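You operate a simulated robot arm through the tools that you are given. There is no shell and no other tool. Be economical: measure what you need, move in short steps, check, and stop when the job is done.

The job below is to be done with a simulated two-armed robot. You get a single attempt, and the scene is never put back.

TASK
Take the sieve brush on the silo table and put it away on the top of the low shelf of the sampling bench. Take the square tin with orange band and put it in the foots screen with green strip. Take the feed end worm section on the silo table and put it away on the upkeep bench top. Put the silo probe with orange grip on the choke station shelf. Press the tare button three times. Fetch the folded blue cloth and set it in the boot pan. Take the field stone and leave it in the cake sample tray. Shut the foots drawer. Press the air bowl drain button two times. Put the worn spacer shim on the top of the sampling bench. Put the small tub with green lid on the silver thrust race. Put the leaf brush on the top of the low shelf of the sampling bench. Do these in any order. Set down upright: small tub with green lid.

The check looks at the end state, three seconds after you hand in, the way a careful person would. Anything else that was tipped, shoved, dropped, spilled or broken makes it a failure. Lids that push on must go on centred and level and be pressed home; caps that screw on are set level and turned clockwise until they are tight. Flat cloth is picked up by pressing the open fingertips on it (5 to 10 N) and closing them slowly along it; thin cloth reads only 2 to 8 mm in the jaws.

THE ROBOT
Two 7-joint arms with fingered hands on one trunk, on a base that drives. Base frame: it is fixed to the floor where the robot stands at the start and does not move with it; the origin is under the middle of the robot, x ahead of it, y to its left, z up; the surface under the hand at the start is at about z = 0.8. Units: m, rad, N and s.
The left shoulder is at the start at [0.025, 0.173, 1.447], the right one opposite. With the tool pointing down near the work surface each hand reaches from about 0.1 to 0.58 m from the robot's upright axis, wherever it stands, measured 20 degrees to its own side. Places, roughly: air bowl drain button [0.3, -6.8, 1]; boot pan (34x17x9 cm) [0.3, -1.1, 0.3]; cake sample tray (15x13x5 cm) [2.5, -5.1, 0.8]; choke station shelf (18x68 cm) [2.56, -4.9, 0.74]; feed end worm section [0.5, -0.75, 0.75]; field stone (5x5x5 cm) [3, -3.3, 0.6]; folded blue cloth (8x6x3 cm) [2.8, -3.3, 0.6]; foots drawer [4.4, -5.4, 0.6]; foots screen with green strip (20x16x9 cm) [0.4, -0.5, 0.8]; leaf brush (9x5x8 cm) [9.2, -5.8, 0.9]; sieve brush (6x4x8 cm) [0.5, -0.1, 0.8]; silo probe with orange grip (4x4x10 cm) [0.3, -1.5, 1]; small tub with green lid (8x8x11 cm) [9, -6.8, 0.5]; square tin with orange band (7x7x16 cm) [0.4, -0.3, 0.9]; tare button [1.3, -2.8, 1.1]; thrust race (10x10x3 cm) [9.1, -6.2, 0.4]; top of the low shelf of the sampling bench [9, -6.7, 0.4]; top of the sampling bench [9, -6.7, 0.9]; upkeep bench top [8.9, -1.3, 0.9]; worn spacer shim [8.75, -6.75, 0.5]. Payload 3.5 kg a hand.
The TCP of each hand is the grasp point between the finger pads, 0.03 m short of the fingertips. In the tool frame z runs along the fingers and y along their closing line. The gripper opens to 0.104 m. The gripper's body begins 0.035 m behind the TCP. The gripper is a hand of 3 fingers: y runs from the thumb to the fingers, the wrist lies at [-0.015, -0.104, -0.178] in the tool frame, and closing takes about 1.5 s.
Orientation is told as [roll, pitch, yaw] about the base's x, y, z axes, in that order, counted from this pose: with the fingers straight down and the wrist toward the robot, the tool's x, y and z point along [0, 1, 0], [1, 0, 0] and [0, 0, -1] of the base frame.

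THE INTERFACE
- The arms move only by the tool jog_arm. It takes "left_plan", "right_plan" or both (then of equal length, played together; a hand with none holds still); each is a list of rows, each an object of numbers (a shift or turn left out is 0, a gripper value left out holds the last): "x", "y", "z": the shift along the tool's x, y, z in m; "ax", "ay", "az": the turn, a rotation vector about the tool's x, y, z in rad. In form: [{"x": .., "y": .., "z": .., "ax": .., "ay": .., "az": ..}, ...]. A call has 1 to 20 rows; each row shifts and turns the commanded pose from where the row before left it, along the tool's axes as they then stand. "left_jaw" and "right_jaw" are, for a hand that has rows, the opening, from 0 (shut) to 1 (fully open), set as the call begins (left out, the last holds). A row lasts 0.2 s, in which the tool goes at most 0.05 m and 0.15 rad; a call with a longer step from one row to the next is refused whole, and so is a gripper value outside its range. Where a pose cannot be reached the arm comes as near as it can. A force on the tool above 40 N (or 10 N above the force at the start of the call, whichever is more), or a blocked arm, ends the call early, and 0.2 s more pass. Each finger travels about 0.072 m/s and halts on what it meets, pressing with about 32 N; the grip force reading is that of the motor and also rises with nothing between the fingers. The clock runs only during rows and for 0.2 s after the last one: add rows that do not move to give the fingers time. The reply holds the time, the measured pose of the TCP, the force on the tool along the base axes, the opening and the grip force, in the units named above and with some noise, with the torque about the TCP (base axes, N m) and any sound that the robot's microphone picked up.
- Cameras (640 x 400 px; columns grow to the right, rows downward): "scene" is now at [0.0891, -0.0179, 1.5957]; the picture's right is [-0.25, -0.97, 0.00], its down [-0.76, 0.20, -0.62] and it looks along [0.60, -0.16, -0.78] (base axes); focal length 286 px, centre (320, 200). "left" rides on the left gripper at [-0.064, -0.094, -0.117] in its tool frame; the picture's right is [-0.72, -0.33, 0.61], its down [0.64, -0.65, 0.40] and it looks along [0.27, 0.68, 0.68] (tool axes); focal length 238 px, centre (320, 200). "right" rides on the right gripper at [0.064, -0.094, -0.117] in its tool frame; the picture's right is [-0.72, 0.33, -0.61], its down [-0.64, -0.65, 0.40] and it looks along [-0.27, 0.68, 0.68] (tool axes); focal length 238 px, centre (320, 200). There is no depth. A picture from a camera that has moved, and an enlarged one, comes with that camera's place and axes in the base frame and with its lens.
- grab_frame(camera): a new picture of that camera. No time passes.
- move_column(by): slides the trunk up (or, below 0, down) by that many m; the arms and the scene camera ride with it, the base frame stays. It gives what a move gives, with no picture.
- base_move(legs): drives the robot by 1 to 6 legs, each [ahead, left, turn to the left] in m, m and rad, along the robot's own axes; the way and the turn of a leg run together, so that a leg with both is an arc; at most 1.5 m and 3.142 rad a leg. The arms and the cameras ride along, it lands a little off, and it stops where it bumps. It gives what a move gives.
- move_fingers(index, middle, thumb_bend, thumb_turn, hand): sets how far each is bent, from 0 (flat) to 1 (curled in); at 0.3 the hand is open as for a grip, at 0.7 the pads meet at the TCP. One left out holds its place. A second passes; each finger stops where it meets its share of the squeeze, and holds until it gets a number again. A gripper value or a shape takes the hand back. It gives what a move gives, with no picture; readings hold the bend of each and the force on the fingers (four entries, about 0 where the hand has none), thumb and palm. thumb_turn goes from beside the hand (0) to across from the fingers (1), as for a grip.
- grasp_type(shape, hand): the hand has 3 fingers and takes this shape, open, in about a second: jaw (thumb against the fingers, like two jaws); tri (thumb and two fingers); tip (a fingertip pinch); poke (one finger out to press); point (the index stretched); flat (the hand flat); cup (the hand cupped); fist (a fist). The gripper value then closes the fingers along that shape, each until it touches; the sizes above hold for jaw. It gives what a move gives, with no picture.
- pan_tilt(pan, tilt): turns the head with the scene camera to pan (to the left, within 1.501 rad either way) and tilt (down, from -0.506 to 1.204), counted from straight ahead of the robot. It gives what a move gives.
- close_up(camera, box): a new picture of the part [left, top, right, bottom] of that camera's present view, enlarged. No time passes.
- finish_job(): hands the job in; it is judged then, once.

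Go step by step. Nothing tells you exact positions but the pictures and the camera data: compare them with the known pose of the tool, close in by small moves and look again before you grip or let go. The budget is 535 turns and 316 pictures, counting those below and the enlarged ones. Unless the task says otherwise, let go and move clear before handing in.

The tools are called after ">>>" as a command line: name --argument value ..., lists and objects as JSON in quotes. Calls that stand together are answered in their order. jog_arm: Moves the arms, as the interface text tells. Its arguments: {"type":"object","properties":{"left_plan":{"type":"array"},"left_jaw":{"type":"number"},"right_plan":{"type":"array"},"right_jaw":{"type":"number"}},"required":[]} The other tools are called the same way: move_column (by) slides the trunk up or down; grasp_type (shape, hand) gives the hand a shape; move_fingers (index, middle, thumb_bend, thumb_turn, hand) moves the fingers one by one; base_move (legs) drives the base; pan_tilt (pan, tilt) turns the head that bears the scene camera; grab_frame (camera) takes a picture; close_up (camera, box) takes an enlarged picture of a part of a camera's view; finish_job () hands the job in.

At the start:

```text
clock: 0.0
left_position: [0.3717, 0.0172, 1.1777]
left_tool_rot: [0.199, -0.044, 0.074]
left_ft_force: [-0.6, 0.6, -0.5]
left_torque: [0.01, 0.02, 0.02]
left_opening: 0.1038
left_finger_force: 0.0
left_shape: jaw
left_bend: [0.3, 0.3, 0.3, 0.98]
left_finger forces: [0.1, 0.1, 0.1, 0.0, 0.1, 0.0]
right_position: [0.3889, -0.4114, 1.1728]
right_tool_rot: [0.0, -0.001, 0.001]
right_ft_force: [-0.2, 0.7, -0.1]
right_torque: [-0.01, 0.01, -0.01]
right_opening: 0.1036
right_finger_force: 0.1
right_shape: jaw
right_bend: [0.3, 0.3, 0.3, 0.98]
right_finger forces: [0.0, 0.0, 0.0, 0.1, 0.0, 0.0]
trunk travel left (down, up): [-0.541, 0.213]
robot x, y, heading: [-0.0008, -0.0001, 0.004]
head pan, tilt: [-0.253, 0.901]
```

scene: 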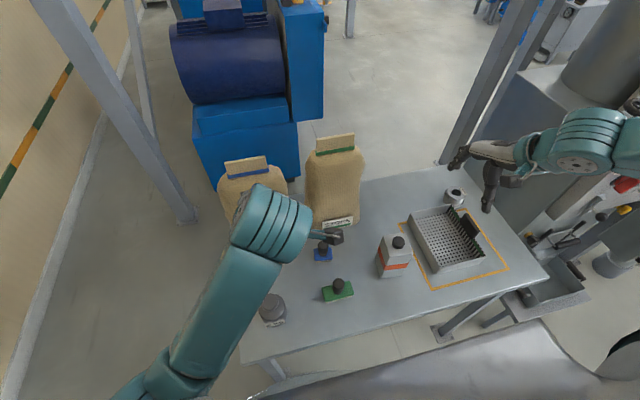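
right: 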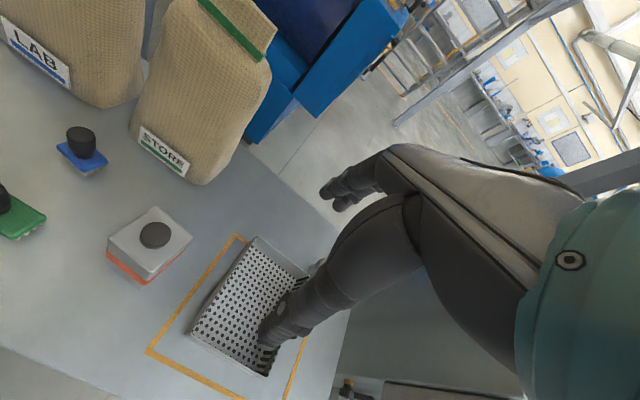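
left: 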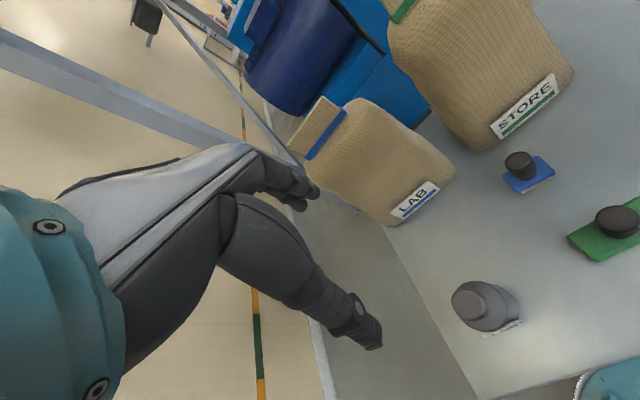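

I see the silo table with a blue brush, a green brush, the tin, the screen and something small at the table's right end. I'll take enlarged views first.

>>> close_up --camera "scene" --box '[220, 180, 400, 340]'

>>> close_up --camera "scene" --box '[380, 140, 640, 360]'

```text
2.50 times, centred on (310, 260) of scene
camera zoom: at [0.0891, -0.0179, 1.5957], right [-0.25, -0.97, 0.0], down [-0.76, 0.2, -0.62], along [0.6, -0.16, -0.78], focal length 715 px, centre (345, 50)
```

zoom: 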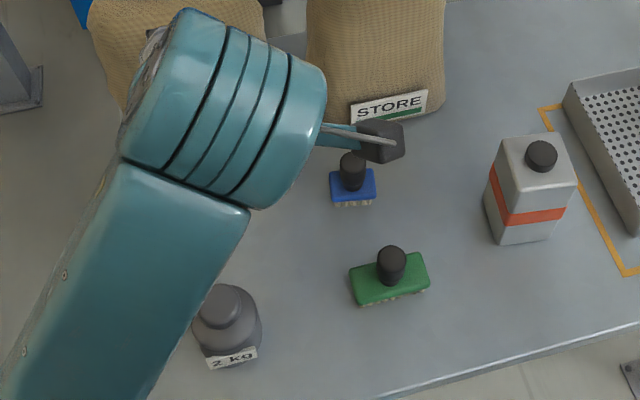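

```text
1.82 times, centred on (510, 250) of scene
camera zoom: at [0.0891, -0.0179, 1.5957], right [-0.25, -0.97, 0.0], down [-0.76, 0.2, -0.62], along [0.6, -0.16, -0.78], focal length 520 px, centre (-26, 109)
```

zoom: 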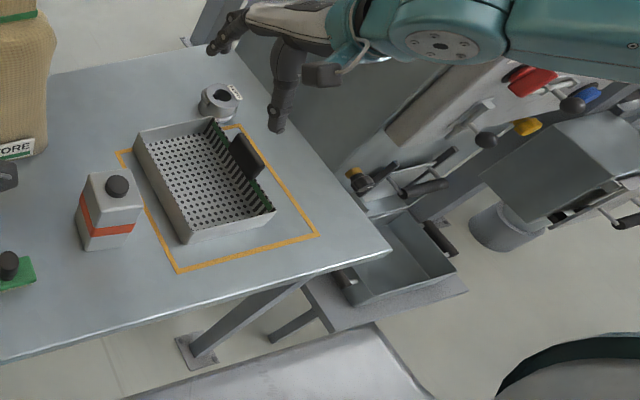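

>>> close_up --camera "scene" --box '[370, 170, 530, 290]'

>>> close_up --camera "right" --box '[80, 180, 360, 400]'

```text
3.33 times, centred on (450, 230) of scene
camera zoom: at [0.0891, -0.0179, 1.5957], right [-0.25, -0.97, 0.0], down [-0.76, 0.2, -0.62], along [0.6, -0.16, -0.78], focal length 953 px, centre (-113, 100)
```

zoom: 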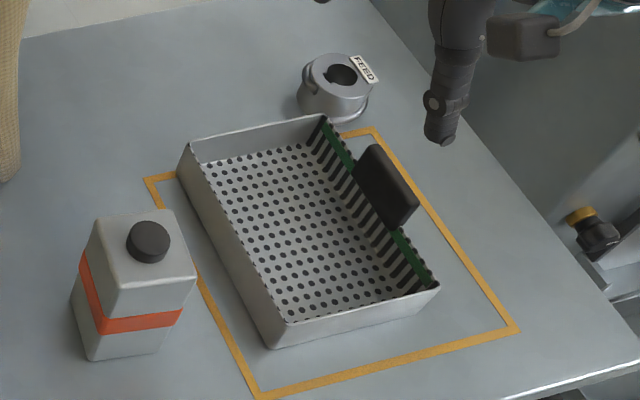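

```text
1.82 times, centred on (220, 290) of right
camera zoom: at [0.2936, -0.3475, 1.2883], right [0.33, -0.72, 0.61], down [-0.65, -0.64, -0.4], along [0.68, -0.27, -0.68], focal length 433 px, centre (502, 36)
```

zoom: 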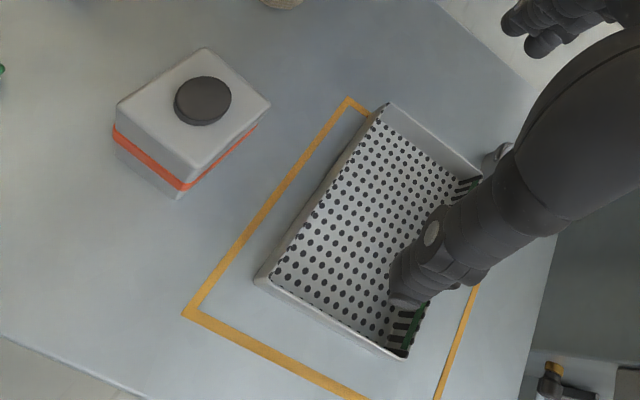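

The tin is at about (0.396, -0.309), its top at z = 0.96 and yawed about -8 degrees. The screen is centred near (0.436, -0.52). I'll move the right hand above the tin first.

>>> jog_arm --right_plan '[{"x": 0.034, "y": 0.004}, {"x": 0.034, "y": 0.004}, {"x": 0.034, "az": 0.07}, {"z": 0.04, "az": 0.07}, {"z": 0.04}, {"z": 0.04}, {}]' --right_jaw 1

>>> grab_frame --camera "right"

>>> grab_frame --camera "scene"

```text
clock: 1.6
left_position: [0.3715, 0.0198, 1.1756]
left_tool_rot: [0.204, -0.046, 0.075]
left_ft_force: [0.0, 0.2, 0.3]
left_torque: [0.01, 0.02, -0.01]
left_opening: 0.1038
left_finger_force: 0.0
left_shape: jaw
left_bend: [0.3, 0.3, 0.3, 0.98]
left_finger forces: [0.1, 0.0, 0.0, 0.1, 0.0, 0.0]
right_position: [0.395, -0.3097, 1.0518]
right_tool_rot: [0.0, 0.0, -0.138]
right_ft_force: [-0.2, -0.1, -0.4]
right_torque: [0.01, 0.02, -0.05]
right_opening: 0.1037
right_finger_force: 0.0
right_shape: jaw
right_bend: [0.3, 0.3, 0.3, 0.98]
right_finger forces: [0.0, 0.0, 0.0, 0.0, 0.0, 0.0]
trunk travel left (down, up): [-0.541, 0.213]
robot x, y, heading: [-0.0043, -0.0016, -0.001]
head pan, tilt: [-0.253, 0.901]
```

```text
308 pictures are left
camera right: at [0.3098, -0.2325, 1.1678], right [0.22, -0.76, 0.61], down [-0.73, -0.54, -0.4], along [0.64, -0.36, -0.68], focal length 238 px, centre (320, 200)
```

right: 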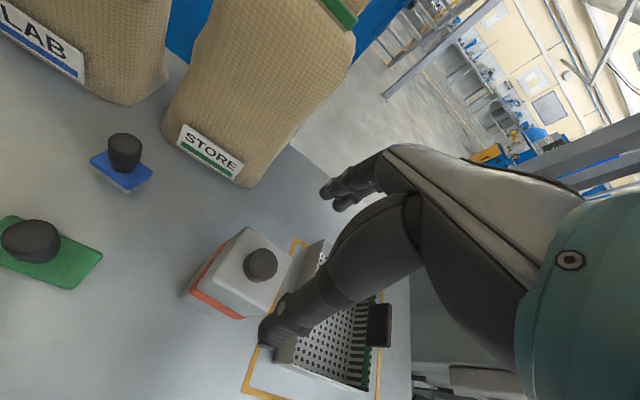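

```text
307 pictures are left
camera scene: at [0.0892, -0.018, 1.5957], right [-0.25, -0.97, 0.0], down [-0.76, 0.2, -0.62], along [0.6, -0.16, -0.78], focal length 286 px, centre (320, 200)
```

scene: 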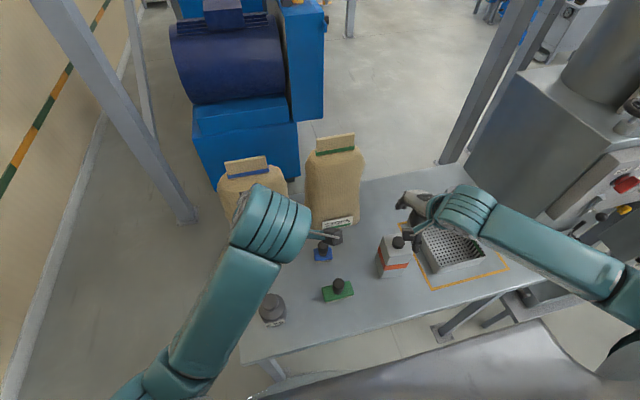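

The geometry matches what I computed. I'll descend to grip height and close on the tin.

>>> jog_arm --right_plan '[{"z": 0.04, "x": 0.003}, {"z": 0.04}, {"z": 0.04}, {}]'

>>> grab_frame --camera "right"

>>> close_up --camera "scene" --box '[350, 180, 510, 300]'

```text
clock: 2.6
left_position: [0.3719, 0.0191, 1.1755]
left_tool_rot: [0.204, -0.043, 0.074]
left_ft_force: [-0.2, -0.2, -0.7]
left_torque: [-0.04, 0.02, 0.01]
left_opening: 0.1038
left_finger_force: 0.0
left_shape: jaw
left_bend: [0.3, 0.3, 0.3, 0.98]
left_finger forces: [0.0, 0.0, 0.0, 0.1, 0.0, 0.0]
right_position: [0.3966, -0.3079, 0.9306]
right_tool_rot: [0.002, 0.0, -0.139]
right_ft_force: [0.0, 0.8, 0.5]
right_torque: [-0.02, 0.01, -0.02]
right_opening: 0.1038
right_finger_force: 0.1
right_shape: jaw
right_bend: [0.3, 0.3, 0.3, 0.98]
right_finger forces: [0.1, 0.0, 0.0, 0.0, 0.1, 0.0]
trunk travel left (down, up): [-0.541, 0.213]
robot x, y, heading: [-0.0011, 0.0015, 0.001]
head pan, tilt: [-0.253, 0.901]
```

```text
306 pictures are left
camera right: at [0.311, -0.2305, 1.0468], right [0.22, -0.76, 0.61], down [-0.74, -0.54, -0.4], along [0.64, -0.36, -0.68], focal length 238 px, centre (320, 200)
```

right: 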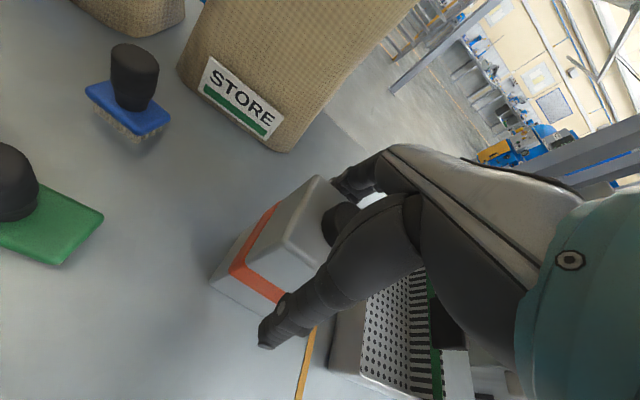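

```text
3.33 times, centred on (430, 240) of scene
camera zoom: at [0.0891, -0.018, 1.5957], right [-0.25, -0.97, 0.0], down [-0.76, 0.2, -0.62], along [0.6, -0.16, -0.78], focal length 953 px, centre (-47, 67)
```

zoom: 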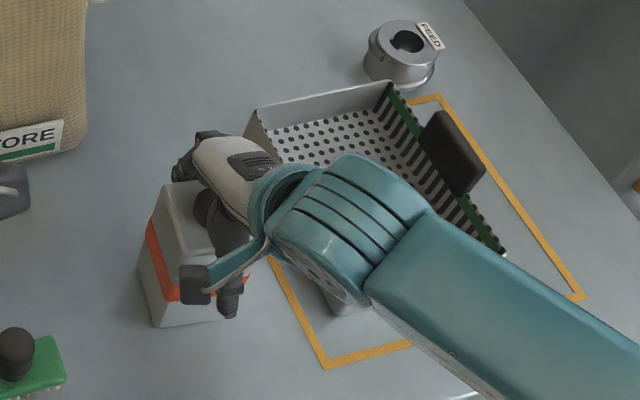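

>>> jog_arm --right_plan '[{}, {}, {}, {}, {}, {}, {}, {}]' --right_jaw 0

>>> grab_frame --camera "right"

```text
clock: 4.4
left_position: [0.3729, 0.0192, 1.176]
left_tool_rot: [0.207, -0.046, 0.074]
left_ft_force: [0.1, 0.9, 0.0]
left_torque: [-0.01, 0.03, 0.01]
left_opening: 0.1039
left_finger_force: 0.0
left_shape: jaw
left_bend: [0.3, 0.3, 0.3, 0.98]
left_finger forces: [0.1, 0.1, 0.1, 0.1, 0.1, 0.0]
right_position: [0.3964, -0.3077, 0.9318]
right_tool_rot: [0.001, 0.002, -0.139]
right_ft_force: [0.7, 0.1, 0.1]
right_torque: [0.07, 0.02, 0.02]
right_opening: 0.06
right_finger_force: 31.2
right_shape: jaw
right_bend: [0.28, 0.38, 0.71, 1.0]
right_finger forces: [19.1, 10.1, 0.0, 0.1, 29.0, 0.1]
trunk travel left (down, up): [-0.541, 0.213]
robot x, y, heading: [0.0043, -0.0019, -0.001]
head pan, tilt: [-0.253, 0.901]
```

```text
304 pictures are left
camera right: at [0.3113, -0.2305, 1.0472], right [0.22, -0.76, 0.61], down [-0.74, -0.54, -0.4], along [0.64, -0.36, -0.68], focal length 238 px, centre (320, 200)
```

right: 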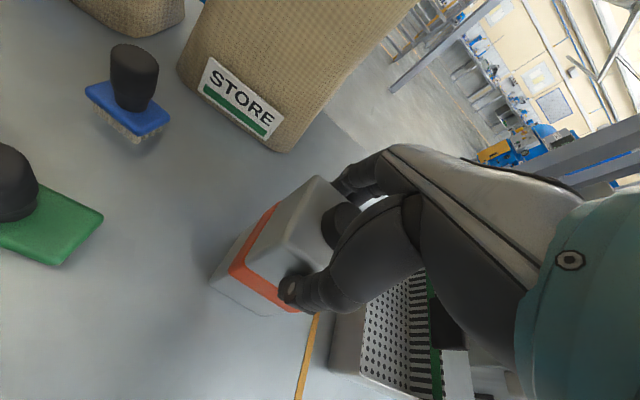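

Gripped at 6 cm. Next: lift, straighten, and move over the screen.

>>> jog_arm --right_plan '[{"z": -0.03}, {"z": -0.04}, {"z": -0.05}, {"az": -0.07}, {"az": -0.069}, {"x": -0.04, "y": 0.008}, {"x": -0.04, "y": 0.008}, {"x": -0.04, "y": 0.008}, {"x": -0.04, "y": 0.008}, {"x": -0.043, "y": 0.008}, {}]'

>>> grab_frame --camera "right"

>>> close_up --camera "scene" --box '[370, 150, 530, 290]'

```text
clock: 6.8
left_position: [0.3726, 0.0195, 1.1755]
left_tool_rot: [0.204, -0.047, 0.075]
left_ft_force: [0.0, -0.5, 0.4]
left_torque: [-0.01, 0.01, 0.03]
left_opening: 0.104
left_finger_force: 0.1
left_shape: jaw
left_bend: [0.3, 0.3, 0.3, 0.98]
left_finger forces: [0.0, 0.0, 0.0, 0.1, 0.1, 0.0]
right_position: [0.4358, -0.5108, 1.0527]
right_tool_rot: [0.0, -0.001, 0.001]
right_ft_force: [0.5, 0.4, -5.6]
right_torque: [0.02, 0.02, 0.0]
right_opening: 0.0598
right_finger_force: 31.8
right_shape: jaw
right_bend: [0.28, 0.38, 0.71, 1.0]
right_finger forces: [19.4, 10.7, 0.0, 0.1, 30.1, 0.0]
trunk travel left (down, up): [-0.541, 0.213]
robot x, y, heading: [0.0009, -0.0016, 0.005]
head pan, tilt: [-0.253, 0.901]
```

```text
303 pictures are left
camera right: at [0.342, -0.4454, 1.1685], right [0.33, -0.72, 0.61], down [-0.65, -0.64, -0.4], along [0.68, -0.27, -0.68], focal length 238 px, centre (320, 200)
```

right: 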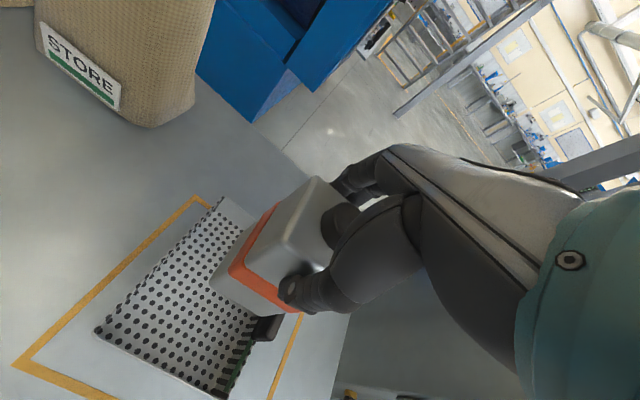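

```text
2.86 times, centred on (450, 220) of scene
camera zoom: at [0.0893, -0.0178, 1.5957], right [-0.25, -0.97, 0.0], down [-0.76, 0.2, -0.62], along [0.6, -0.16, -0.78], focal length 817 px, centre (-51, 143)
```

zoom: 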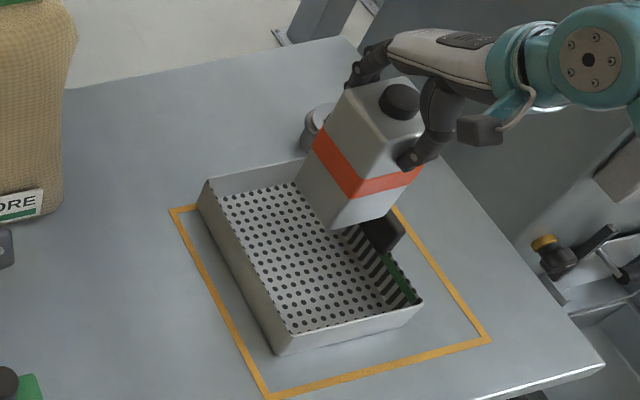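

Alignment looks good, so I'm lowering into the screen.

>>> jog_arm --right_plan '[{"z": 0.04}, {"z": 0.04}, {"z": 0.02}, {}]'

>>> close_up --camera "scene" --box '[370, 150, 530, 290]'

```text
clock: 7.8
left_position: [0.373, 0.0196, 1.1762]
left_tool_rot: [0.204, -0.047, 0.074]
left_ft_force: [-0.3, -1.0, -0.8]
left_torque: [0.02, -0.03, -0.02]
left_opening: 0.1038
left_finger_force: 0.1
left_shape: jaw
left_bend: [0.3, 0.3, 0.3, 0.98]
left_finger forces: [0.0, 0.1, 0.0, 0.0, 0.0, 0.0]
right_position: [0.4356, -0.5105, 0.9519]
right_tool_rot: [0.0, 0.0, 0.001]
right_ft_force: [-0.4, 0.5, -5.8]
right_torque: [0.01, 0.01, 0.0]
right_opening: 0.06
right_finger_force: 32.3
right_shape: jaw
right_bend: [0.28, 0.38, 0.71, 1.0]
right_finger forces: [19.4, 10.5, 0.0, 0.0, 30.0, 0.1]
trunk travel left (down, up): [-0.541, 0.213]
robot x, y, heading: [0.0017, 0.0016, -0.001]
head pan, tilt: [-0.253, 0.901]
```

```text
2.86 times, centred on (450, 220) of scene
camera zoom: at [0.0895, -0.0184, 1.5957], right [-0.25, -0.97, 0.0], down [-0.76, 0.2, -0.62], along [0.6, -0.16, -0.78], focal length 817 px, centre (-51, 143)
```

zoom: 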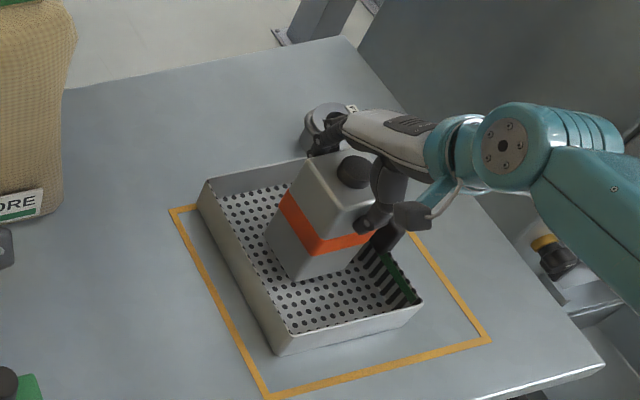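

>>> jog_arm --right_plan '[{"z": 0.005}, {"z": 0.004}, {"z": 0.003}, {"z": 0.002}, {}]'

```text
clock: 9.0
left_position: [0.3719, 0.0184, 1.1748]
left_tool_rot: [0.204, -0.041, 0.076]
left_ft_force: [-0.3, 0.0, 0.4]
left_torque: [-0.01, 0.0, -0.02]
left_opening: 0.1038
left_finger_force: 0.1
left_shape: jaw
left_bend: [0.3, 0.3, 0.3, 0.98]
left_finger forces: [0.0, 0.0, 0.1, 0.1, 0.0, 0.0]
right_position: [0.435, -0.5119, 0.9382]
right_tool_rot: [0.0, 0.0, -0.001]
right_ft_force: [0.4, 0.3, -6.3]
right_torque: [0.02, 0.03, 0.02]
right_opening: 0.06
right_finger_force: 32.4
right_shape: jaw
right_bend: [0.28, 0.38, 0.71, 1.0]
right_finger forces: [19.4, 10.7, 0.0, 0.0, 30.0, 0.0]
trunk travel left (down, up): [-0.541, 0.213]
robot x, y, heading: [0.0025, 0.0001, 0.004]
head pan, tilt: [-0.253, 0.901]
```

>>> jog_arm --right_plan '[{"z": 0.002}, {"z": 0.002}, {"z": 0.001}, {}]'

```text
clock: 10.0
left_position: [0.371, 0.0197, 1.176]
left_tool_rot: [0.203, -0.045, 0.076]
left_ft_force: [0.3, 0.4, 0.3]
left_torque: [-0.01, -0.02, -0.02]
left_opening: 0.104
left_finger_force: 0.2
left_shape: jaw
left_bend: [0.3, 0.3, 0.3, 0.98]
left_finger forces: [0.0, 0.1, 0.0, 0.1, 0.0, 0.0]
right_position: [0.4369, -0.5112, 0.9358]
right_tool_rot: [-0.001, -0.003, -0.003]
right_ft_force: [-2.0, -1.6, 5.3]
right_torque: [-0.03, 0.09, -0.03]
right_opening: 0.0599
right_finger_force: 32.0
right_shape: jaw
right_bend: [0.28, 0.38, 0.71, 1.0]
right_finger forces: [19.2, 10.5, 0.0, 0.0, 31.1, 0.1]
trunk travel left (down, up): [-0.541, 0.213]
robot x, y, heading: [0.0028, 0.0007, -0.005]
head pan, tilt: [-0.253, 0.901]
```

Contact with the floor of the screen. I'll ease up 1 mm, then open and rise straight up.

>>> jog_arm --right_plan '[{"z": -0.001}, {}, {}, {}, {}, {}]' --right_jaw 1

>>> jog_arm --right_plan '[{"z": -0.02}, {"z": -0.04}, {"z": -0.05}, {"z": -0.03}, {}]'

>>> grab_frame --camera "right"

>>> grab_frame --camera "scene"

```text
clock: 11.4
left_position: [0.3719, 0.0193, 1.1763]
left_tool_rot: [0.206, -0.044, 0.075]
left_ft_force: [-0.1, 0.2, -0.3]
left_torque: [0.02, -0.03, -0.02]
left_opening: 0.1038
left_finger_force: 0.0
left_shape: jaw
left_bend: [0.3, 0.3, 0.3, 0.98]
left_finger forces: [0.1, 0.0, 0.0, 0.1, 0.0, 0.1]
right_position: [0.4364, -0.51, 0.9344]
right_tool_rot: [-0.001, 0.0, 0.0]
right_ft_force: [0.0, -0.2, 0.3]
right_torque: [0.02, 0.01, -0.03]
right_opening: 0.1037
right_finger_force: 0.0
right_shape: jaw
right_bend: [0.3, 0.3, 0.3, 0.98]
right_finger forces: [0.0, 0.0, 0.1, 0.0, 0.0, 0.1]
trunk travel left (down, up): [-0.541, 0.213]
robot x, y, heading: [0.0008, 0.0033, -0.0]
head pan, tilt: [-0.253, 0.901]
```

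```text
clock: 12.6
left_position: [0.3714, 0.0195, 1.1758]
left_tool_rot: [0.203, -0.046, 0.076]
left_ft_force: [0.8, -0.9, -1.2]
left_torque: [0.0, 0.03, 0.03]
left_opening: 0.104
left_finger_force: 0.1
left_shape: jaw
left_bend: [0.3, 0.3, 0.3, 0.98]
left_finger forces: [0.0, 0.1, 0.0, 0.0, 0.1, 0.1]
right_position: [0.4348, -0.5079, 1.0759]
right_tool_rot: [0.002, 0.001, 0.0]
right_ft_force: [0.6, 0.5, -0.4]
right_torque: [-0.02, 0.02, -0.03]
right_opening: 0.1036
right_finger_force: 0.0
right_shape: jaw
right_bend: [0.3, 0.3, 0.3, 0.98]
right_finger forces: [0.1, 0.0, 0.1, 0.1, 0.0, 0.0]
trunk travel left (down, up): [-0.541, 0.213]
robot x, y, heading: [0.0014, -0.0028, -0.004]
head pan, tilt: [-0.253, 0.901]
```

```text
300 pictures are left
camera right: at [0.342, -0.4437, 1.1916], right [0.33, -0.72, 0.61], down [-0.65, -0.64, -0.4], along [0.68, -0.27, -0.68], focal length 238 px, centre (320, 200)
```

right: 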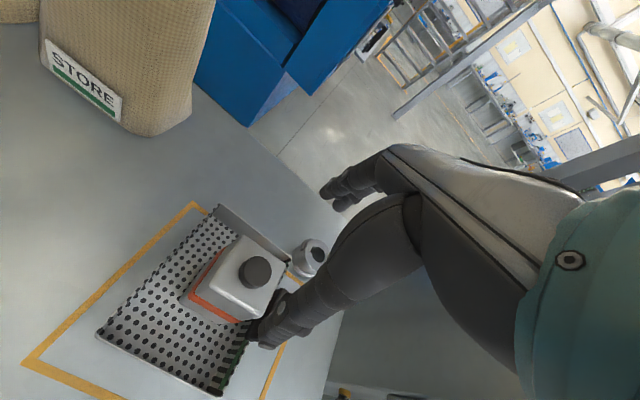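

```text
299 pictures are left
camera scene: at [0.0892, -0.018, 1.5957], right [-0.25, -0.97, 0.0], down [-0.76, 0.2, -0.62], along [0.6, -0.16, -0.78], focal length 286 px, centre (320, 200)
```

scene: 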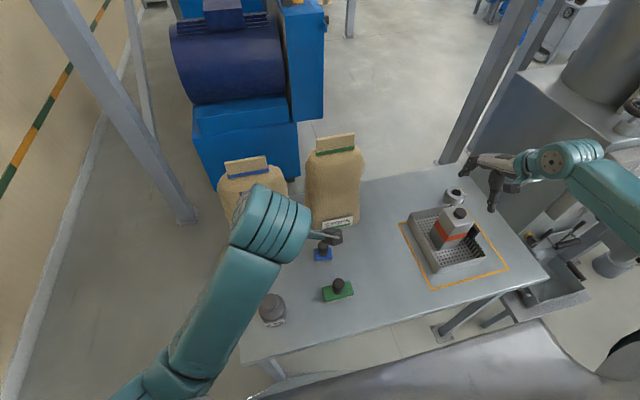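

The tin is done. Now I'll look around to the right for the silo probe and the driving layout.

>>> pan_tilt --pan -1.3 --tilt 0.35

>>> grab_frame --camera "scene"

>>> pan_tilt --pan -0.5 --tilt 0.2

>>> grab_frame --camera "scene"

```text
clock: 13.9
left_position: [0.3716, 0.0191, 1.176]
left_tool_rot: [0.204, -0.045, 0.076]
left_ft_force: [-0.5, -0.1, -1.0]
left_torque: [0.01, 0.02, -0.01]
left_opening: 0.1038
left_finger_force: 0.1
left_shape: jaw
left_bend: [0.3, 0.3, 0.3, 0.98]
left_finger forces: [0.0, 0.0, 0.0, 0.0, 0.0, 0.1]
right_position: [0.4364, -0.5095, 1.0752]
right_tool_rot: [0.0, 0.002, 0.0]
right_ft_force: [-0.1, 0.5, -0.1]
right_torque: [-0.04, 0.01, 0.01]
right_opening: 0.1037
right_finger_force: 0.1
right_shape: jaw
right_bend: [0.3, 0.3, 0.3, 0.98]
right_finger forces: [0.1, 0.1, 0.0, 0.0, 0.0, 0.0]
trunk travel left (down, up): [-0.541, 0.213]
robot x, y, heading: [-0.0022, -0.0029, -0.002]
head pan, tilt: [-1.3, 0.351]
```

```text
298 pictures are left
camera scene: at [0.0411, -0.0887, 1.6433], right [-0.96, -0.27, 0.0], down [-0.09, 0.33, -0.94], along [0.25, -0.9, -0.34], focal length 286 px, centre (320, 200)
```

scene: 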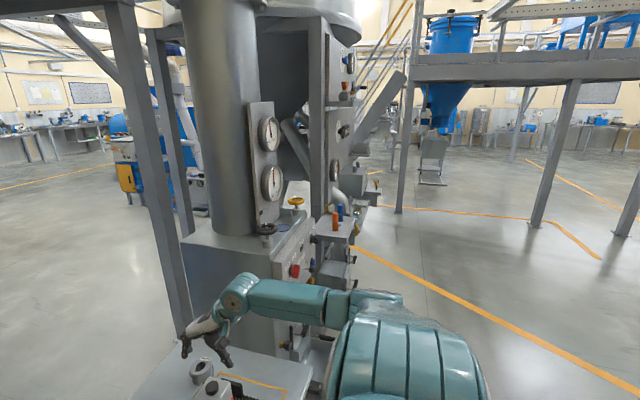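

```text
clock: 15.0
left_position: [0.3724, 0.0199, 1.1758]
left_tool_rot: [0.205, -0.045, 0.077]
left_ft_force: [0.5, -0.3, 0.5]
left_torque: [-0.03, 0.0, -0.01]
left_opening: 0.1038
left_finger_force: 0.0
left_shape: jaw
left_bend: [0.3, 0.3, 0.3, 0.98]
left_finger forces: [0.0, 0.1, 0.1, 0.0, 0.0, 0.1]
right_position: [0.4361, -0.5079, 1.0758]
right_tool_rot: [0.0, 0.001, 0.0]
right_ft_force: [-0.2, 0.2, 0.3]
right_torque: [-0.01, -0.02, 0.01]
right_opening: 0.1036
right_finger_force: 0.1
right_shape: jaw
right_bend: [0.3, 0.3, 0.3, 0.98]
right_finger forces: [0.1, 0.1, 0.0, 0.0, 0.1, 0.0]
trunk travel left (down, up): [-0.541, 0.213]
robot x, y, heading: [0.0034, 0.0005, 0.005]
head pan, tilt: [-0.499, 0.201]
```

```text
297 pictures are left
camera scene: at [0.0978, -0.0437, 1.6573], right [-0.48, -0.88, 0.0], down [-0.18, 0.1, -0.98], along [0.86, -0.47, -0.2], focal length 286 px, centre (320, 200)
```

scene: 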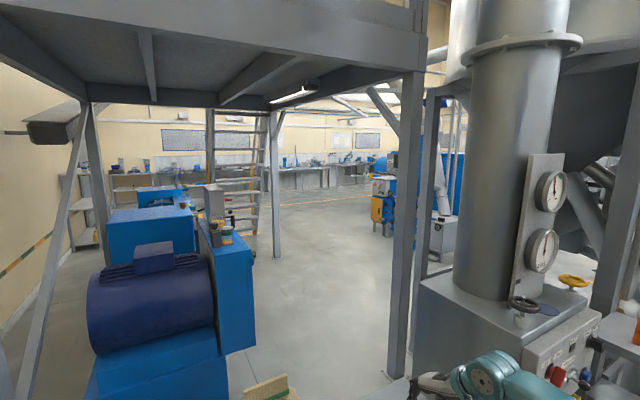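

The probes with orange and blue grips sit on a small shelf near (0.35, -1.5). I'll tuck the right hand, back off a little, and drive right.

>>> jog_arm --right_plan '[{"x": 0.02, "y": -0.04, "z": -0.03}, {"x": 0.04, "y": -0.03, "z": -0.03}, {"x": 0.05}, {"x": 0.05}, {"x": 0.03, "y": -0.03}, {}]'

>>> base_move --legs '[[-0.35, 0, 0], [0, -1.4, 0]]'

>>> pan_tilt --pan 0 --tilt 0.5

>>> grab_frame --camera "scene"

```text
refused: row 1 steps farther than a row can; nothing moved
```

```text
clock: 23.7
left_position: [0.0174, -1.3514, 1.175]
left_tool_rot: [0.204, -0.046, 0.072]
left_ft_force: [0.6, 0.1, -0.1]
left_torque: [-0.01, 0.01, 0.01]
left_opening: 0.104
left_finger_force: 0.0
left_shape: jaw
left_bend: [0.3, 0.3, 0.3, 0.98]
left_finger forces: [0.0, 0.0, 0.1, 0.0, 0.0, 0.0]
right_position: [0.0785, -1.8787, 1.0753]
right_tool_rot: [0.001, 0.0, -0.003]
right_ft_force: [-0.1, -1.0, 0.2]
right_torque: [-0.01, 0.02, 0.01]
right_opening: 0.1036
right_finger_force: 0.1
right_shape: jaw
right_bend: [0.3, 0.3, 0.3, 0.98]
right_finger forces: [0.1, 0.0, 0.0, 0.0, 0.0, 0.0]
trunk travel left (down, up): [-0.541, 0.213]
robot x, y, heading: [-0.3542, -1.3713, -0.001]
head pan, tilt: [-0.499, 0.201]
```

```text
clock: 24.7
left_position: [0.0179, -1.3513, 1.1759]
left_tool_rot: [0.208, -0.046, 0.073]
left_ft_force: [0.0, 0.9, 0.1]
left_torque: [-0.01, 0.02, 0.0]
left_opening: 0.104
left_finger_force: 0.1
left_shape: jaw
left_bend: [0.3, 0.3, 0.3, 0.98]
left_finger forces: [0.1, 0.1, 0.0, 0.1, 0.0, 0.0]
right_position: [0.0801, -1.8793, 1.0756]
right_tool_rot: [0.001, 0.0, -0.003]
right_ft_force: [0.1, 0.8, -0.3]
right_torque: [0.01, -0.01, -0.03]
right_opening: 0.1035
right_finger_force: 0.0
right_shape: jaw
right_bend: [0.3, 0.3, 0.3, 0.98]
right_finger forces: [0.1, 0.0, 0.0, 0.0, 0.1, 0.0]
trunk travel left (down, up): [-0.541, 0.213]
robot x, y, heading: [-0.3595, -1.3696, -0.004]
head pan, tilt: [0.0, 0.499]
```

```text
296 pictures are left
camera scene: at [-0.2476, -1.3684, 1.6297], right [0.0, -1.0, 0.0], down [-0.48, 0.0, -0.88], along [0.88, 0.0, -0.48], focal length 286 px, centre (320, 200)
```

scene: 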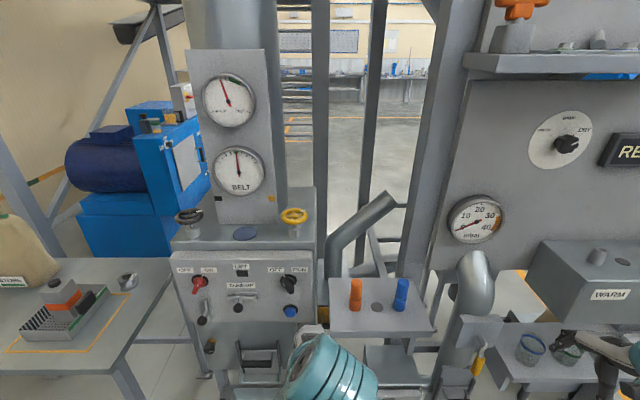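

>>> close_up --camera "scene" --box '[300, 240, 460, 350]'

>>> grab_frame --camera "right"

>>> grab_frame --camera "left"

```text
3.64 times, centred on (380, 295) of scene
camera zoom: at [-0.2476, -1.3684, 1.6297], right [0.0, -1.0, 0.0], down [-0.48, 0.0, -0.88], along [0.88, 0.0, -0.48], focal length 1040 px, centre (102, -146)
```

zoom: 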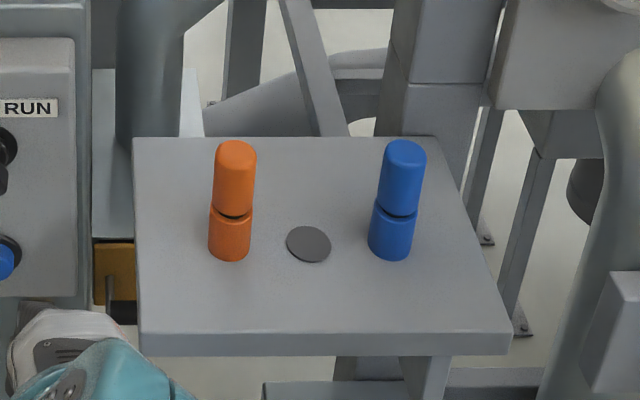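

```text
294 pictures are left
camera right: at [-0.0142, -1.8139, 1.1913], right [0.32, -0.72, 0.61], down [-0.66, -0.64, -0.4], along [0.68, -0.27, -0.68], focal length 238 px, centre (320, 200)
```

right: 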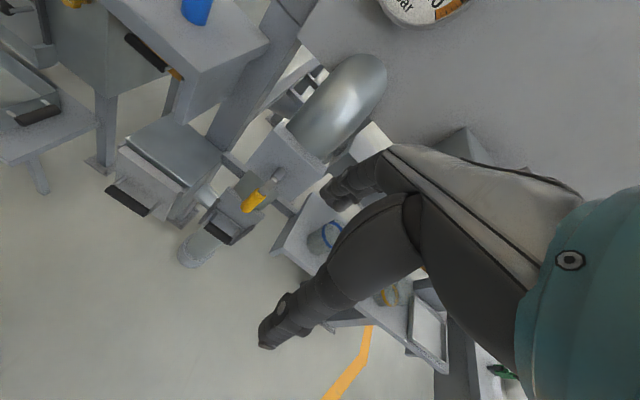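

```text
293 pictures are left
camera left: at [-0.0746, -1.445, 1.2724], right [-0.25, -0.6, -0.76], down [-0.69, 0.66, -0.29], along [0.68, 0.45, -0.58], focal length 238 px, centre (320, 200)
```

left: 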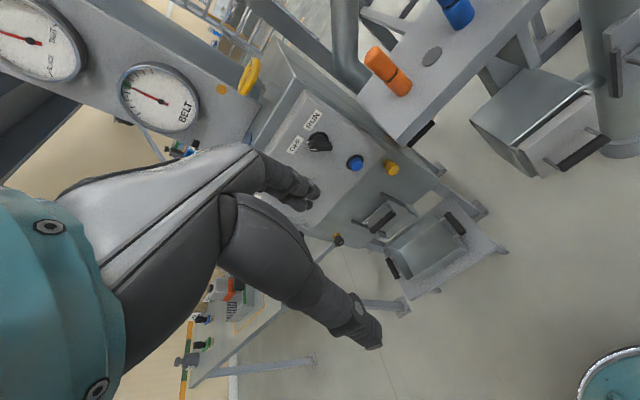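

The orange-gripped probe stands near (0.345, -1.48), with its top at about z = 1.03. I'll pull the left hand back and bring the right hand over in front of it.

>>> jog_arm --left_plan '[{"y": -0.04}, {"y": -0.04}, {"x": 0.04}, {"x": 0.04}, {"x": 0.03}, {}, {}, {}, {}]' --right_plan '[{"z": -0.045}, {"z": -0.045}, {"x": 0.048}, {"x": 0.048}, {"x": 0.048}, {"x": 0.048}, {"x": 0.048}, {"x": 0.048}, {"x": 0.048}]'

>>> grab_frame --camera "right"

>>> grab_frame --camera "scene"

```text
clock: 25.4
left_position: [0.0014, -1.2968, 1.1978]
left_tool_rot: [0.334, -0.208, 0.137]
left_ft_force: [-0.1, 0.2, 0.1]
left_torque: [0.06, 0.04, -0.02]
left_opening: 0.1041
left_finger_force: 0.0
left_shape: jaw
left_bend: [0.3, 0.3, 0.3, 0.98]
left_finger forces: [0.0, 0.0, 0.1, 0.0, 0.0, 0.0]
right_position: [0.0818, -1.8615, 1.1664]
right_tool_rot: [-0.001, 0.001, -0.004]
right_ft_force: [0.5, -0.2, 0.8]
right_torque: [-0.03, 0.03, 0.0]
right_opening: 0.1039
right_finger_force: 0.2
right_shape: jaw
right_bend: [0.3, 0.3, 0.3, 0.97]
right_finger forces: [0.0, 0.1, 0.1, 0.1, 0.0, 0.1]
trunk travel left (down, up): [-0.541, 0.213]
robot x, y, heading: [-0.3559, -1.3712, -0.003]
head pan, tilt: [0.0, 0.499]
stopped in row 3 (left hand): the arm was blocked; the commanded pose is now the measured one
```

```text
292 pictures are left
camera right: at [-0.0126, -1.7955, 1.2816], right [0.32, -0.72, 0.61], down [-0.66, -0.64, -0.4], along [0.68, -0.27, -0.68], focal length 238 px, centre (320, 200)
```

right: 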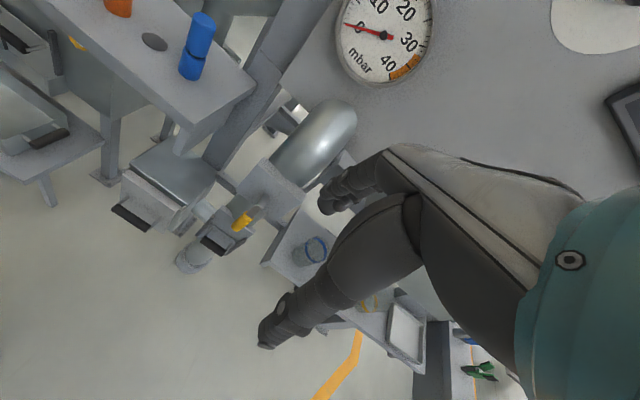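

```text
291 pictures are left
camera scene: at [-0.2463, -1.3676, 1.6295], right [0.0, -1.0, 0.0], down [-0.48, 0.0, -0.88], along [0.88, 0.0, -0.48], focal length 286 px, centre (320, 200)
```

scene: 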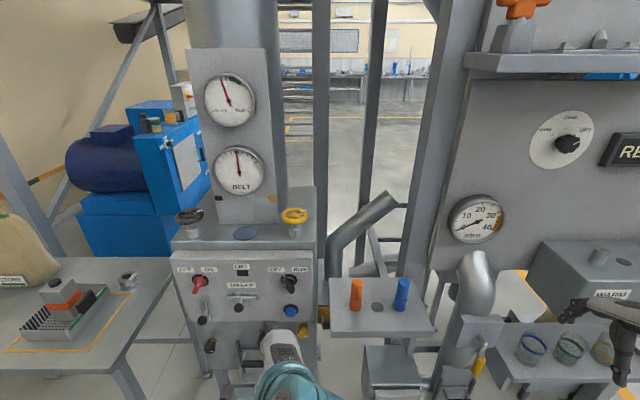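

The left arm hit a joint limit near the body. I'll move it out to the left and forward again, and continue with the right arm.

>>> jog_arm --left_plan '[{"x": 0.04}, {"x": 0.04}, {"x": 0.04}, {"y": 0.02}, {"y": 0.02}, {}, {}]' --right_plan '[{"x": 0.048}, {"x": 0.048}, {"x": 0.048}, {"x": 0.048}, {"x": 0.048}, {"x": 0.048}, {"x": 0.048}]'

```text
clock: 27.0
left_position: [0.0273, -1.1743, 1.2364]
left_tool_rot: [0.385, -0.212, 0.133]
left_ft_force: [0.5, 0.1, 0.5]
left_torque: [-0.02, 0.02, -0.02]
left_opening: 0.104
left_finger_force: 0.0
left_shape: jaw
left_bend: [0.3, 0.3, 0.3, 0.98]
left_finger forces: [0.0, 0.0, 0.1, 0.1, 0.0, 0.0]
left hand out of reach, approached as far as the arm can: row 3
right_position: [0.0819, -1.5257, 1.1687]
right_tool_rot: [-0.002, 0.001, -0.003]
right_ft_force: [0.3, 0.1, -0.6]
right_torque: [-0.03, -0.01, 0.01]
right_opening: 0.1038
right_finger_force: 0.0
right_shape: jaw
right_bend: [0.3, 0.3, 0.3, 0.97]
right_finger forces: [0.1, 0.0, 0.0, 0.0, 0.0, 0.0]
trunk travel left (down, up): [-0.541, 0.213]
robot x, y, heading: [-0.3551, -1.3707, -0.004]
head pan, tilt: [0.0, 0.499]
```

>>> jog_arm --left_plan '[{"ax": 0.053, "ay": -0.096, "az": 0.033}, {"ax": 0.053, "ay": -0.096, "az": 0.033}, {"ax": 0.053, "ay": -0.096, "az": 0.033}, {"ax": 0.053, "ay": -0.096, "az": 0.033}, {"x": 0.04}, {"y": -0.03}, {"y": -0.03}, {}]'

```text
clock: 27.7
left_position: [0.0285, -1.1468, 1.2339]
left_tool_rot: [0.275, -0.09, 0.111]
left_ft_force: [-0.5, 0.1, -0.8]
left_torque: [0.02, 0.0, 0.01]
left_opening: 0.1038
left_finger_force: 0.0
left_shape: jaw
left_bend: [0.3, 0.3, 0.3, 0.98]
left_finger forces: [0.0, 0.1, 0.0, 0.1, 0.0, 0.0]
right_position: [0.0807, -1.5252, 1.168]
right_tool_rot: [0.001, 0.0, -0.004]
right_ft_force: [-0.3, 0.5, -0.8]
right_torque: [-0.01, 0.04, 0.02]
right_opening: 0.1039
right_finger_force: 0.1
right_shape: jaw
right_bend: [0.3, 0.3, 0.3, 0.97]
right_finger forces: [0.0, 0.0, 0.0, 0.0, 0.1, 0.1]
trunk travel left (down, up): [-0.541, 0.213]
robot x, y, heading: [-0.3547, -1.3698, -0.004]
head pan, tilt: [0.0, 0.499]
stopped in row 3 (left hand): the arm was blocked; the commanded pose is now the measured one
```

>>> jog_arm --left_plan '[{"x": 0.03, "z": 0.03}, {"x": 0.03, "z": 0.03}, {"z": 0.04}, {"y": 0.03, "z": 0.02}, {"ax": 0.03, "ay": -0.09, "az": 0.03}, {"ax": 0.03, "ay": -0.09, "az": 0.03}, {"ax": 0.03, "ay": -0.09, "az": 0.03}, {}]'

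```text
clock: 29.5
left_position: [0.0556, -1.0543, 1.1376]
left_tool_rot: [0.005, 0.015, 0.032]
left_ft_force: [-0.2, 0.0, 0.4]
left_torque: [-0.03, -0.01, -0.01]
left_opening: 0.104
left_finger_force: 0.1
left_shape: jaw
left_bend: [0.3, 0.3, 0.3, 0.98]
left_finger forces: [0.0, 0.0, 0.0, 0.0, 0.1, 0.0]
right_position: [0.0814, -1.5266, 1.1678]
right_tool_rot: [0.001, 0.0, -0.004]
right_ft_force: [0.2, 0.1, 0.2]
right_torque: [0.01, -0.01, 0.0]
right_opening: 0.1039
right_finger_force: 0.1
right_shape: jaw
right_bend: [0.3, 0.3, 0.3, 0.97]
right_finger forces: [0.0, 0.0, 0.0, 0.0, 0.0, 0.0]
trunk travel left (down, up): [-0.541, 0.213]
robot x, y, heading: [-0.3546, -1.3677, -0.004]
head pan, tilt: [0.0, 0.499]
```

>>> base_move --legs '[[0.24, 0.03, 0]]'

>>> pan_tilt --pan -0.3 --tilt 0.9

>>> grab_frame --camera "scene"

>>> grab_frame --camera "right"

```text
clock: 31.2
left_position: [0.2899, -1.0255, 1.1369]
left_tool_rot: [0.005, 0.013, 0.033]
left_ft_force: [0.3, 0.1, -0.2]
left_torque: [0.0, 0.02, 0.03]
left_opening: 0.1039
left_finger_force: 0.0
left_shape: jaw
left_bend: [0.3, 0.3, 0.3, 0.98]
left_finger forces: [0.0, 0.1, 0.0, 0.0, 0.0, 0.0]
right_position: [0.3145, -1.4983, 1.168]
right_tool_rot: [-0.003, 0.0, -0.005]
right_ft_force: [-0.1, -0.4, -0.3]
right_torque: [-0.04, 0.02, 0.01]
right_opening: 0.1039
right_finger_force: 0.1
right_shape: jaw
right_bend: [0.3, 0.3, 0.3, 0.97]
right_finger forces: [0.0, 0.0, 0.0, 0.0, 0.0, 0.0]
trunk travel left (down, up): [-0.541, 0.213]
robot x, y, heading: [-0.118, -1.3398, -0.004]
head pan, tilt: [0.0, 0.499]
```

```text
clock: 32.1
left_position: [0.2893, -1.0253, 1.1371]
left_tool_rot: [0.005, 0.011, 0.032]
left_ft_force: [-0.5, 0.1, 0.4]
left_torque: [0.04, -0.02, 0.02]
left_opening: 0.104
left_finger_force: 0.0
left_shape: jaw
left_bend: [0.3, 0.3, 0.3, 0.98]
left_finger forces: [0.0, 0.0, 0.0, 0.0, 0.0, 0.0]
right_position: [0.3141, -1.4983, 1.1684]
right_tool_rot: [-0.003, 0.001, -0.006]
right_ft_force: [0.6, -0.5, 0.8]
right_torque: [0.01, -0.02, 0.0]
right_opening: 0.1038
right_finger_force: 0.0
right_shape: jaw
right_bend: [0.3, 0.3, 0.3, 0.97]
right_finger forces: [0.0, 0.0, 0.1, 0.1, 0.1, 0.1]
trunk travel left (down, up): [-0.541, 0.213]
robot x, y, heading: [-0.1191, -1.3389, -0.006]
head pan, tilt: [-0.3, 0.901]
```

```text
290 pictures are left
camera scene: at [-0.0332, -1.3618, 1.5958], right [-0.3, -0.95, 0.0], down [-0.75, 0.23, -0.62], along [0.59, -0.19, -0.78], focal length 286 px, centre (320, 200)
```

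scene: 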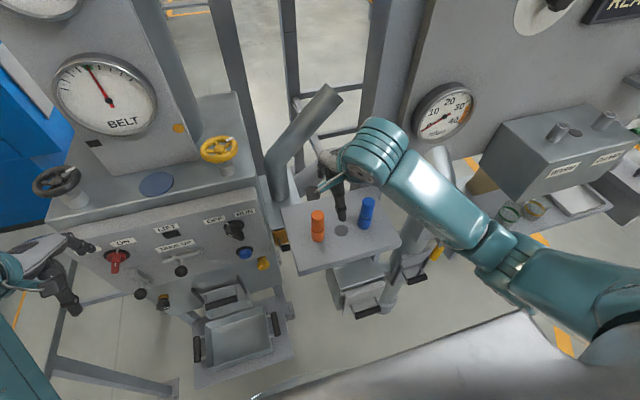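

```text
289 pictures are left
camera right: at [0.2207, -1.4327, 1.2839], right [0.32, -0.72, 0.61], down [-0.66, -0.64, -0.4], along [0.68, -0.27, -0.68], focal length 238 px, centre (320, 200)
```

right: 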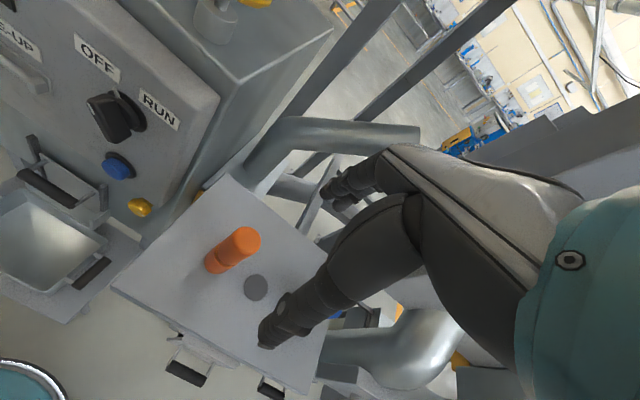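

The probe is at about (0.335, -1.472), from z = 0.95 to 1.05. I'll descend on it.

>>> jog_arm --right_plan '[{"x": 0.026, "y": 0.021}, {"z": 0.045}, {"z": 0.04}, {}]'

>>> grab_frame --camera "right"

>>> close_up --camera "scene" --box '[250, 120, 430, 290]'

```text
clock: 33.1
left_position: [0.2896, -1.0257, 1.1384]
left_tool_rot: [0.005, 0.013, 0.033]
left_ft_force: [0.0, 0.6, -0.4]
left_torque: [-0.03, 0.01, 0.03]
left_opening: 0.104
left_finger_force: 0.0
left_shape: jaw
left_bend: [0.3, 0.3, 0.3, 0.98]
left_finger forces: [0.1, 0.0, 0.1, 0.0, 0.0, 0.0]
right_position: [0.3336, -1.4707, 1.0829]
right_tool_rot: [-0.002, -0.001, -0.006]
right_ft_force: [-0.5, 0.9, 0.4]
right_torque: [0.06, -0.03, 0.0]
right_opening: 0.1037
right_finger_force: 0.0
right_shape: jaw
right_bend: [0.3, 0.3, 0.3, 0.97]
right_finger forces: [0.0, 0.0, 0.0, 0.1, 0.1, 0.0]
trunk travel left (down, up): [-0.541, 0.213]
robot x, y, heading: [-0.1199, -1.3393, -0.003]
head pan, tilt: [-0.3, 0.901]
```

```text
288 pictures are left
camera right: at [0.2405, -1.4067, 1.1981], right [0.32, -0.72, 0.61], down [-0.66, -0.64, -0.4], along [0.68, -0.27, -0.68], focal length 238 px, centre (320, 200)
```

right: 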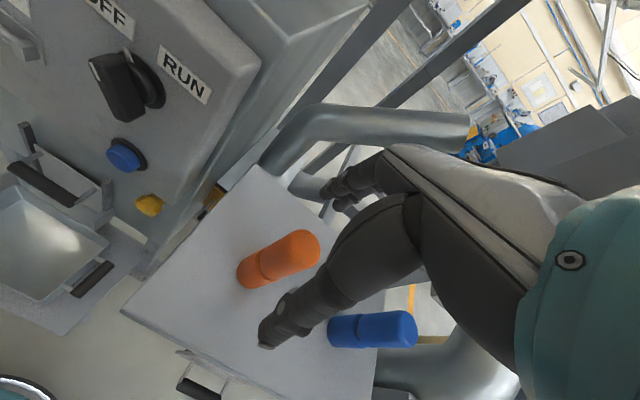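

```text
2.35 times, centred on (340, 205) of scene
camera zoom: at [-0.033, -1.362, 1.5958], right [-0.3, -0.95, 0.0], down [-0.75, 0.24, -0.62], along [0.59, -0.19, -0.78], focal length 673 px, centre (273, 188)
```

zoom: 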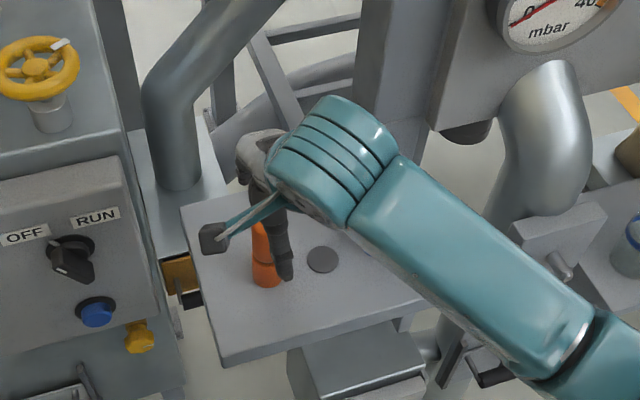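

>>> jog_arm --right_plan '[{"x": -0.004, "y": 0.006}, {"z": 0.04}, {"z": 0.037}, {}]'

>>> jog_arm --right_plan '[{}, {}, {}, {}, {}, {}, {}, {}]' --right_jaw 0

>>> grab_frame --camera "right"

```text
clock: 34.1
left_position: [0.2892, -1.0255, 1.138]
left_tool_rot: [0.006, 0.013, 0.032]
left_ft_force: [-0.2, 0.4, 0.0]
left_torque: [0.02, -0.02, -0.05]
left_opening: 0.1038
left_finger_force: 0.1
left_shape: jaw
left_bend: [0.3, 0.3, 0.3, 0.98]
left_finger forces: [0.0, 0.0, 0.1, 0.1, 0.1, 0.1]
right_position: [0.3425, -1.4763, 1.0041]
right_tool_rot: [-0.001, 0.0, -0.005]
right_ft_force: [0.2, 0.4, 0.4]
right_torque: [0.0, -0.01, 0.02]
right_opening: 0.1038
right_finger_force: 0.1
right_shape: jaw
right_bend: [0.3, 0.3, 0.3, 0.97]
right_finger forces: [0.0, 0.0, 0.0, 0.0, 0.0, 0.0]
trunk travel left (down, up): [-0.541, 0.213]
robot x, y, heading: [-0.1192, -1.3354, -0.004]
head pan, tilt: [-0.3, 0.901]
```

```text
clock: 35.9
left_position: [0.2898, -1.0256, 1.1379]
left_tool_rot: [0.005, 0.012, 0.03]
left_ft_force: [-0.3, 0.3, -0.8]
left_torque: [0.01, 0.0, 0.01]
left_opening: 0.1041
left_finger_force: 0.1
left_shape: jaw
left_bend: [0.3, 0.3, 0.3, 0.98]
left_finger forces: [0.1, 0.0, 0.0, 0.1, 0.0, 0.0]
right_position: [0.3412, -1.4772, 1.005]
right_tool_rot: [-0.002, 0.001, -0.005]
right_ft_force: [-0.5, -1.7, -1.8]
right_torque: [-0.01, 0.0, -0.03]
right_opening: 0.0245
right_finger_force: 32.2
right_shape: jaw
right_bend: [0.74, 0.62, 0.74, 1.0]
right_finger forces: [18.7, 8.7, 0.1, 0.1, 29.1, 0.1]
trunk travel left (down, up): [-0.541, 0.213]
robot x, y, heading: [-0.1218, -1.3402, -0.004]
head pan, tilt: [-0.3, 0.901]
```

```text
286 pictures are left
camera right: at [0.2483, -1.4114, 1.1204], right [0.32, -0.72, 0.61], down [-0.66, -0.64, -0.4], along [0.68, -0.27, -0.68], focal length 238 px, centre (320, 200)
```

right: 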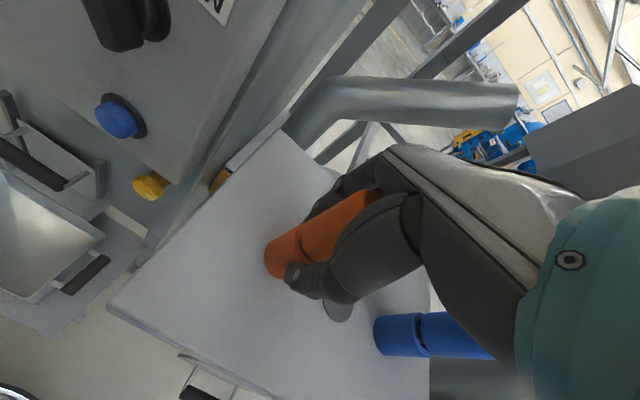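

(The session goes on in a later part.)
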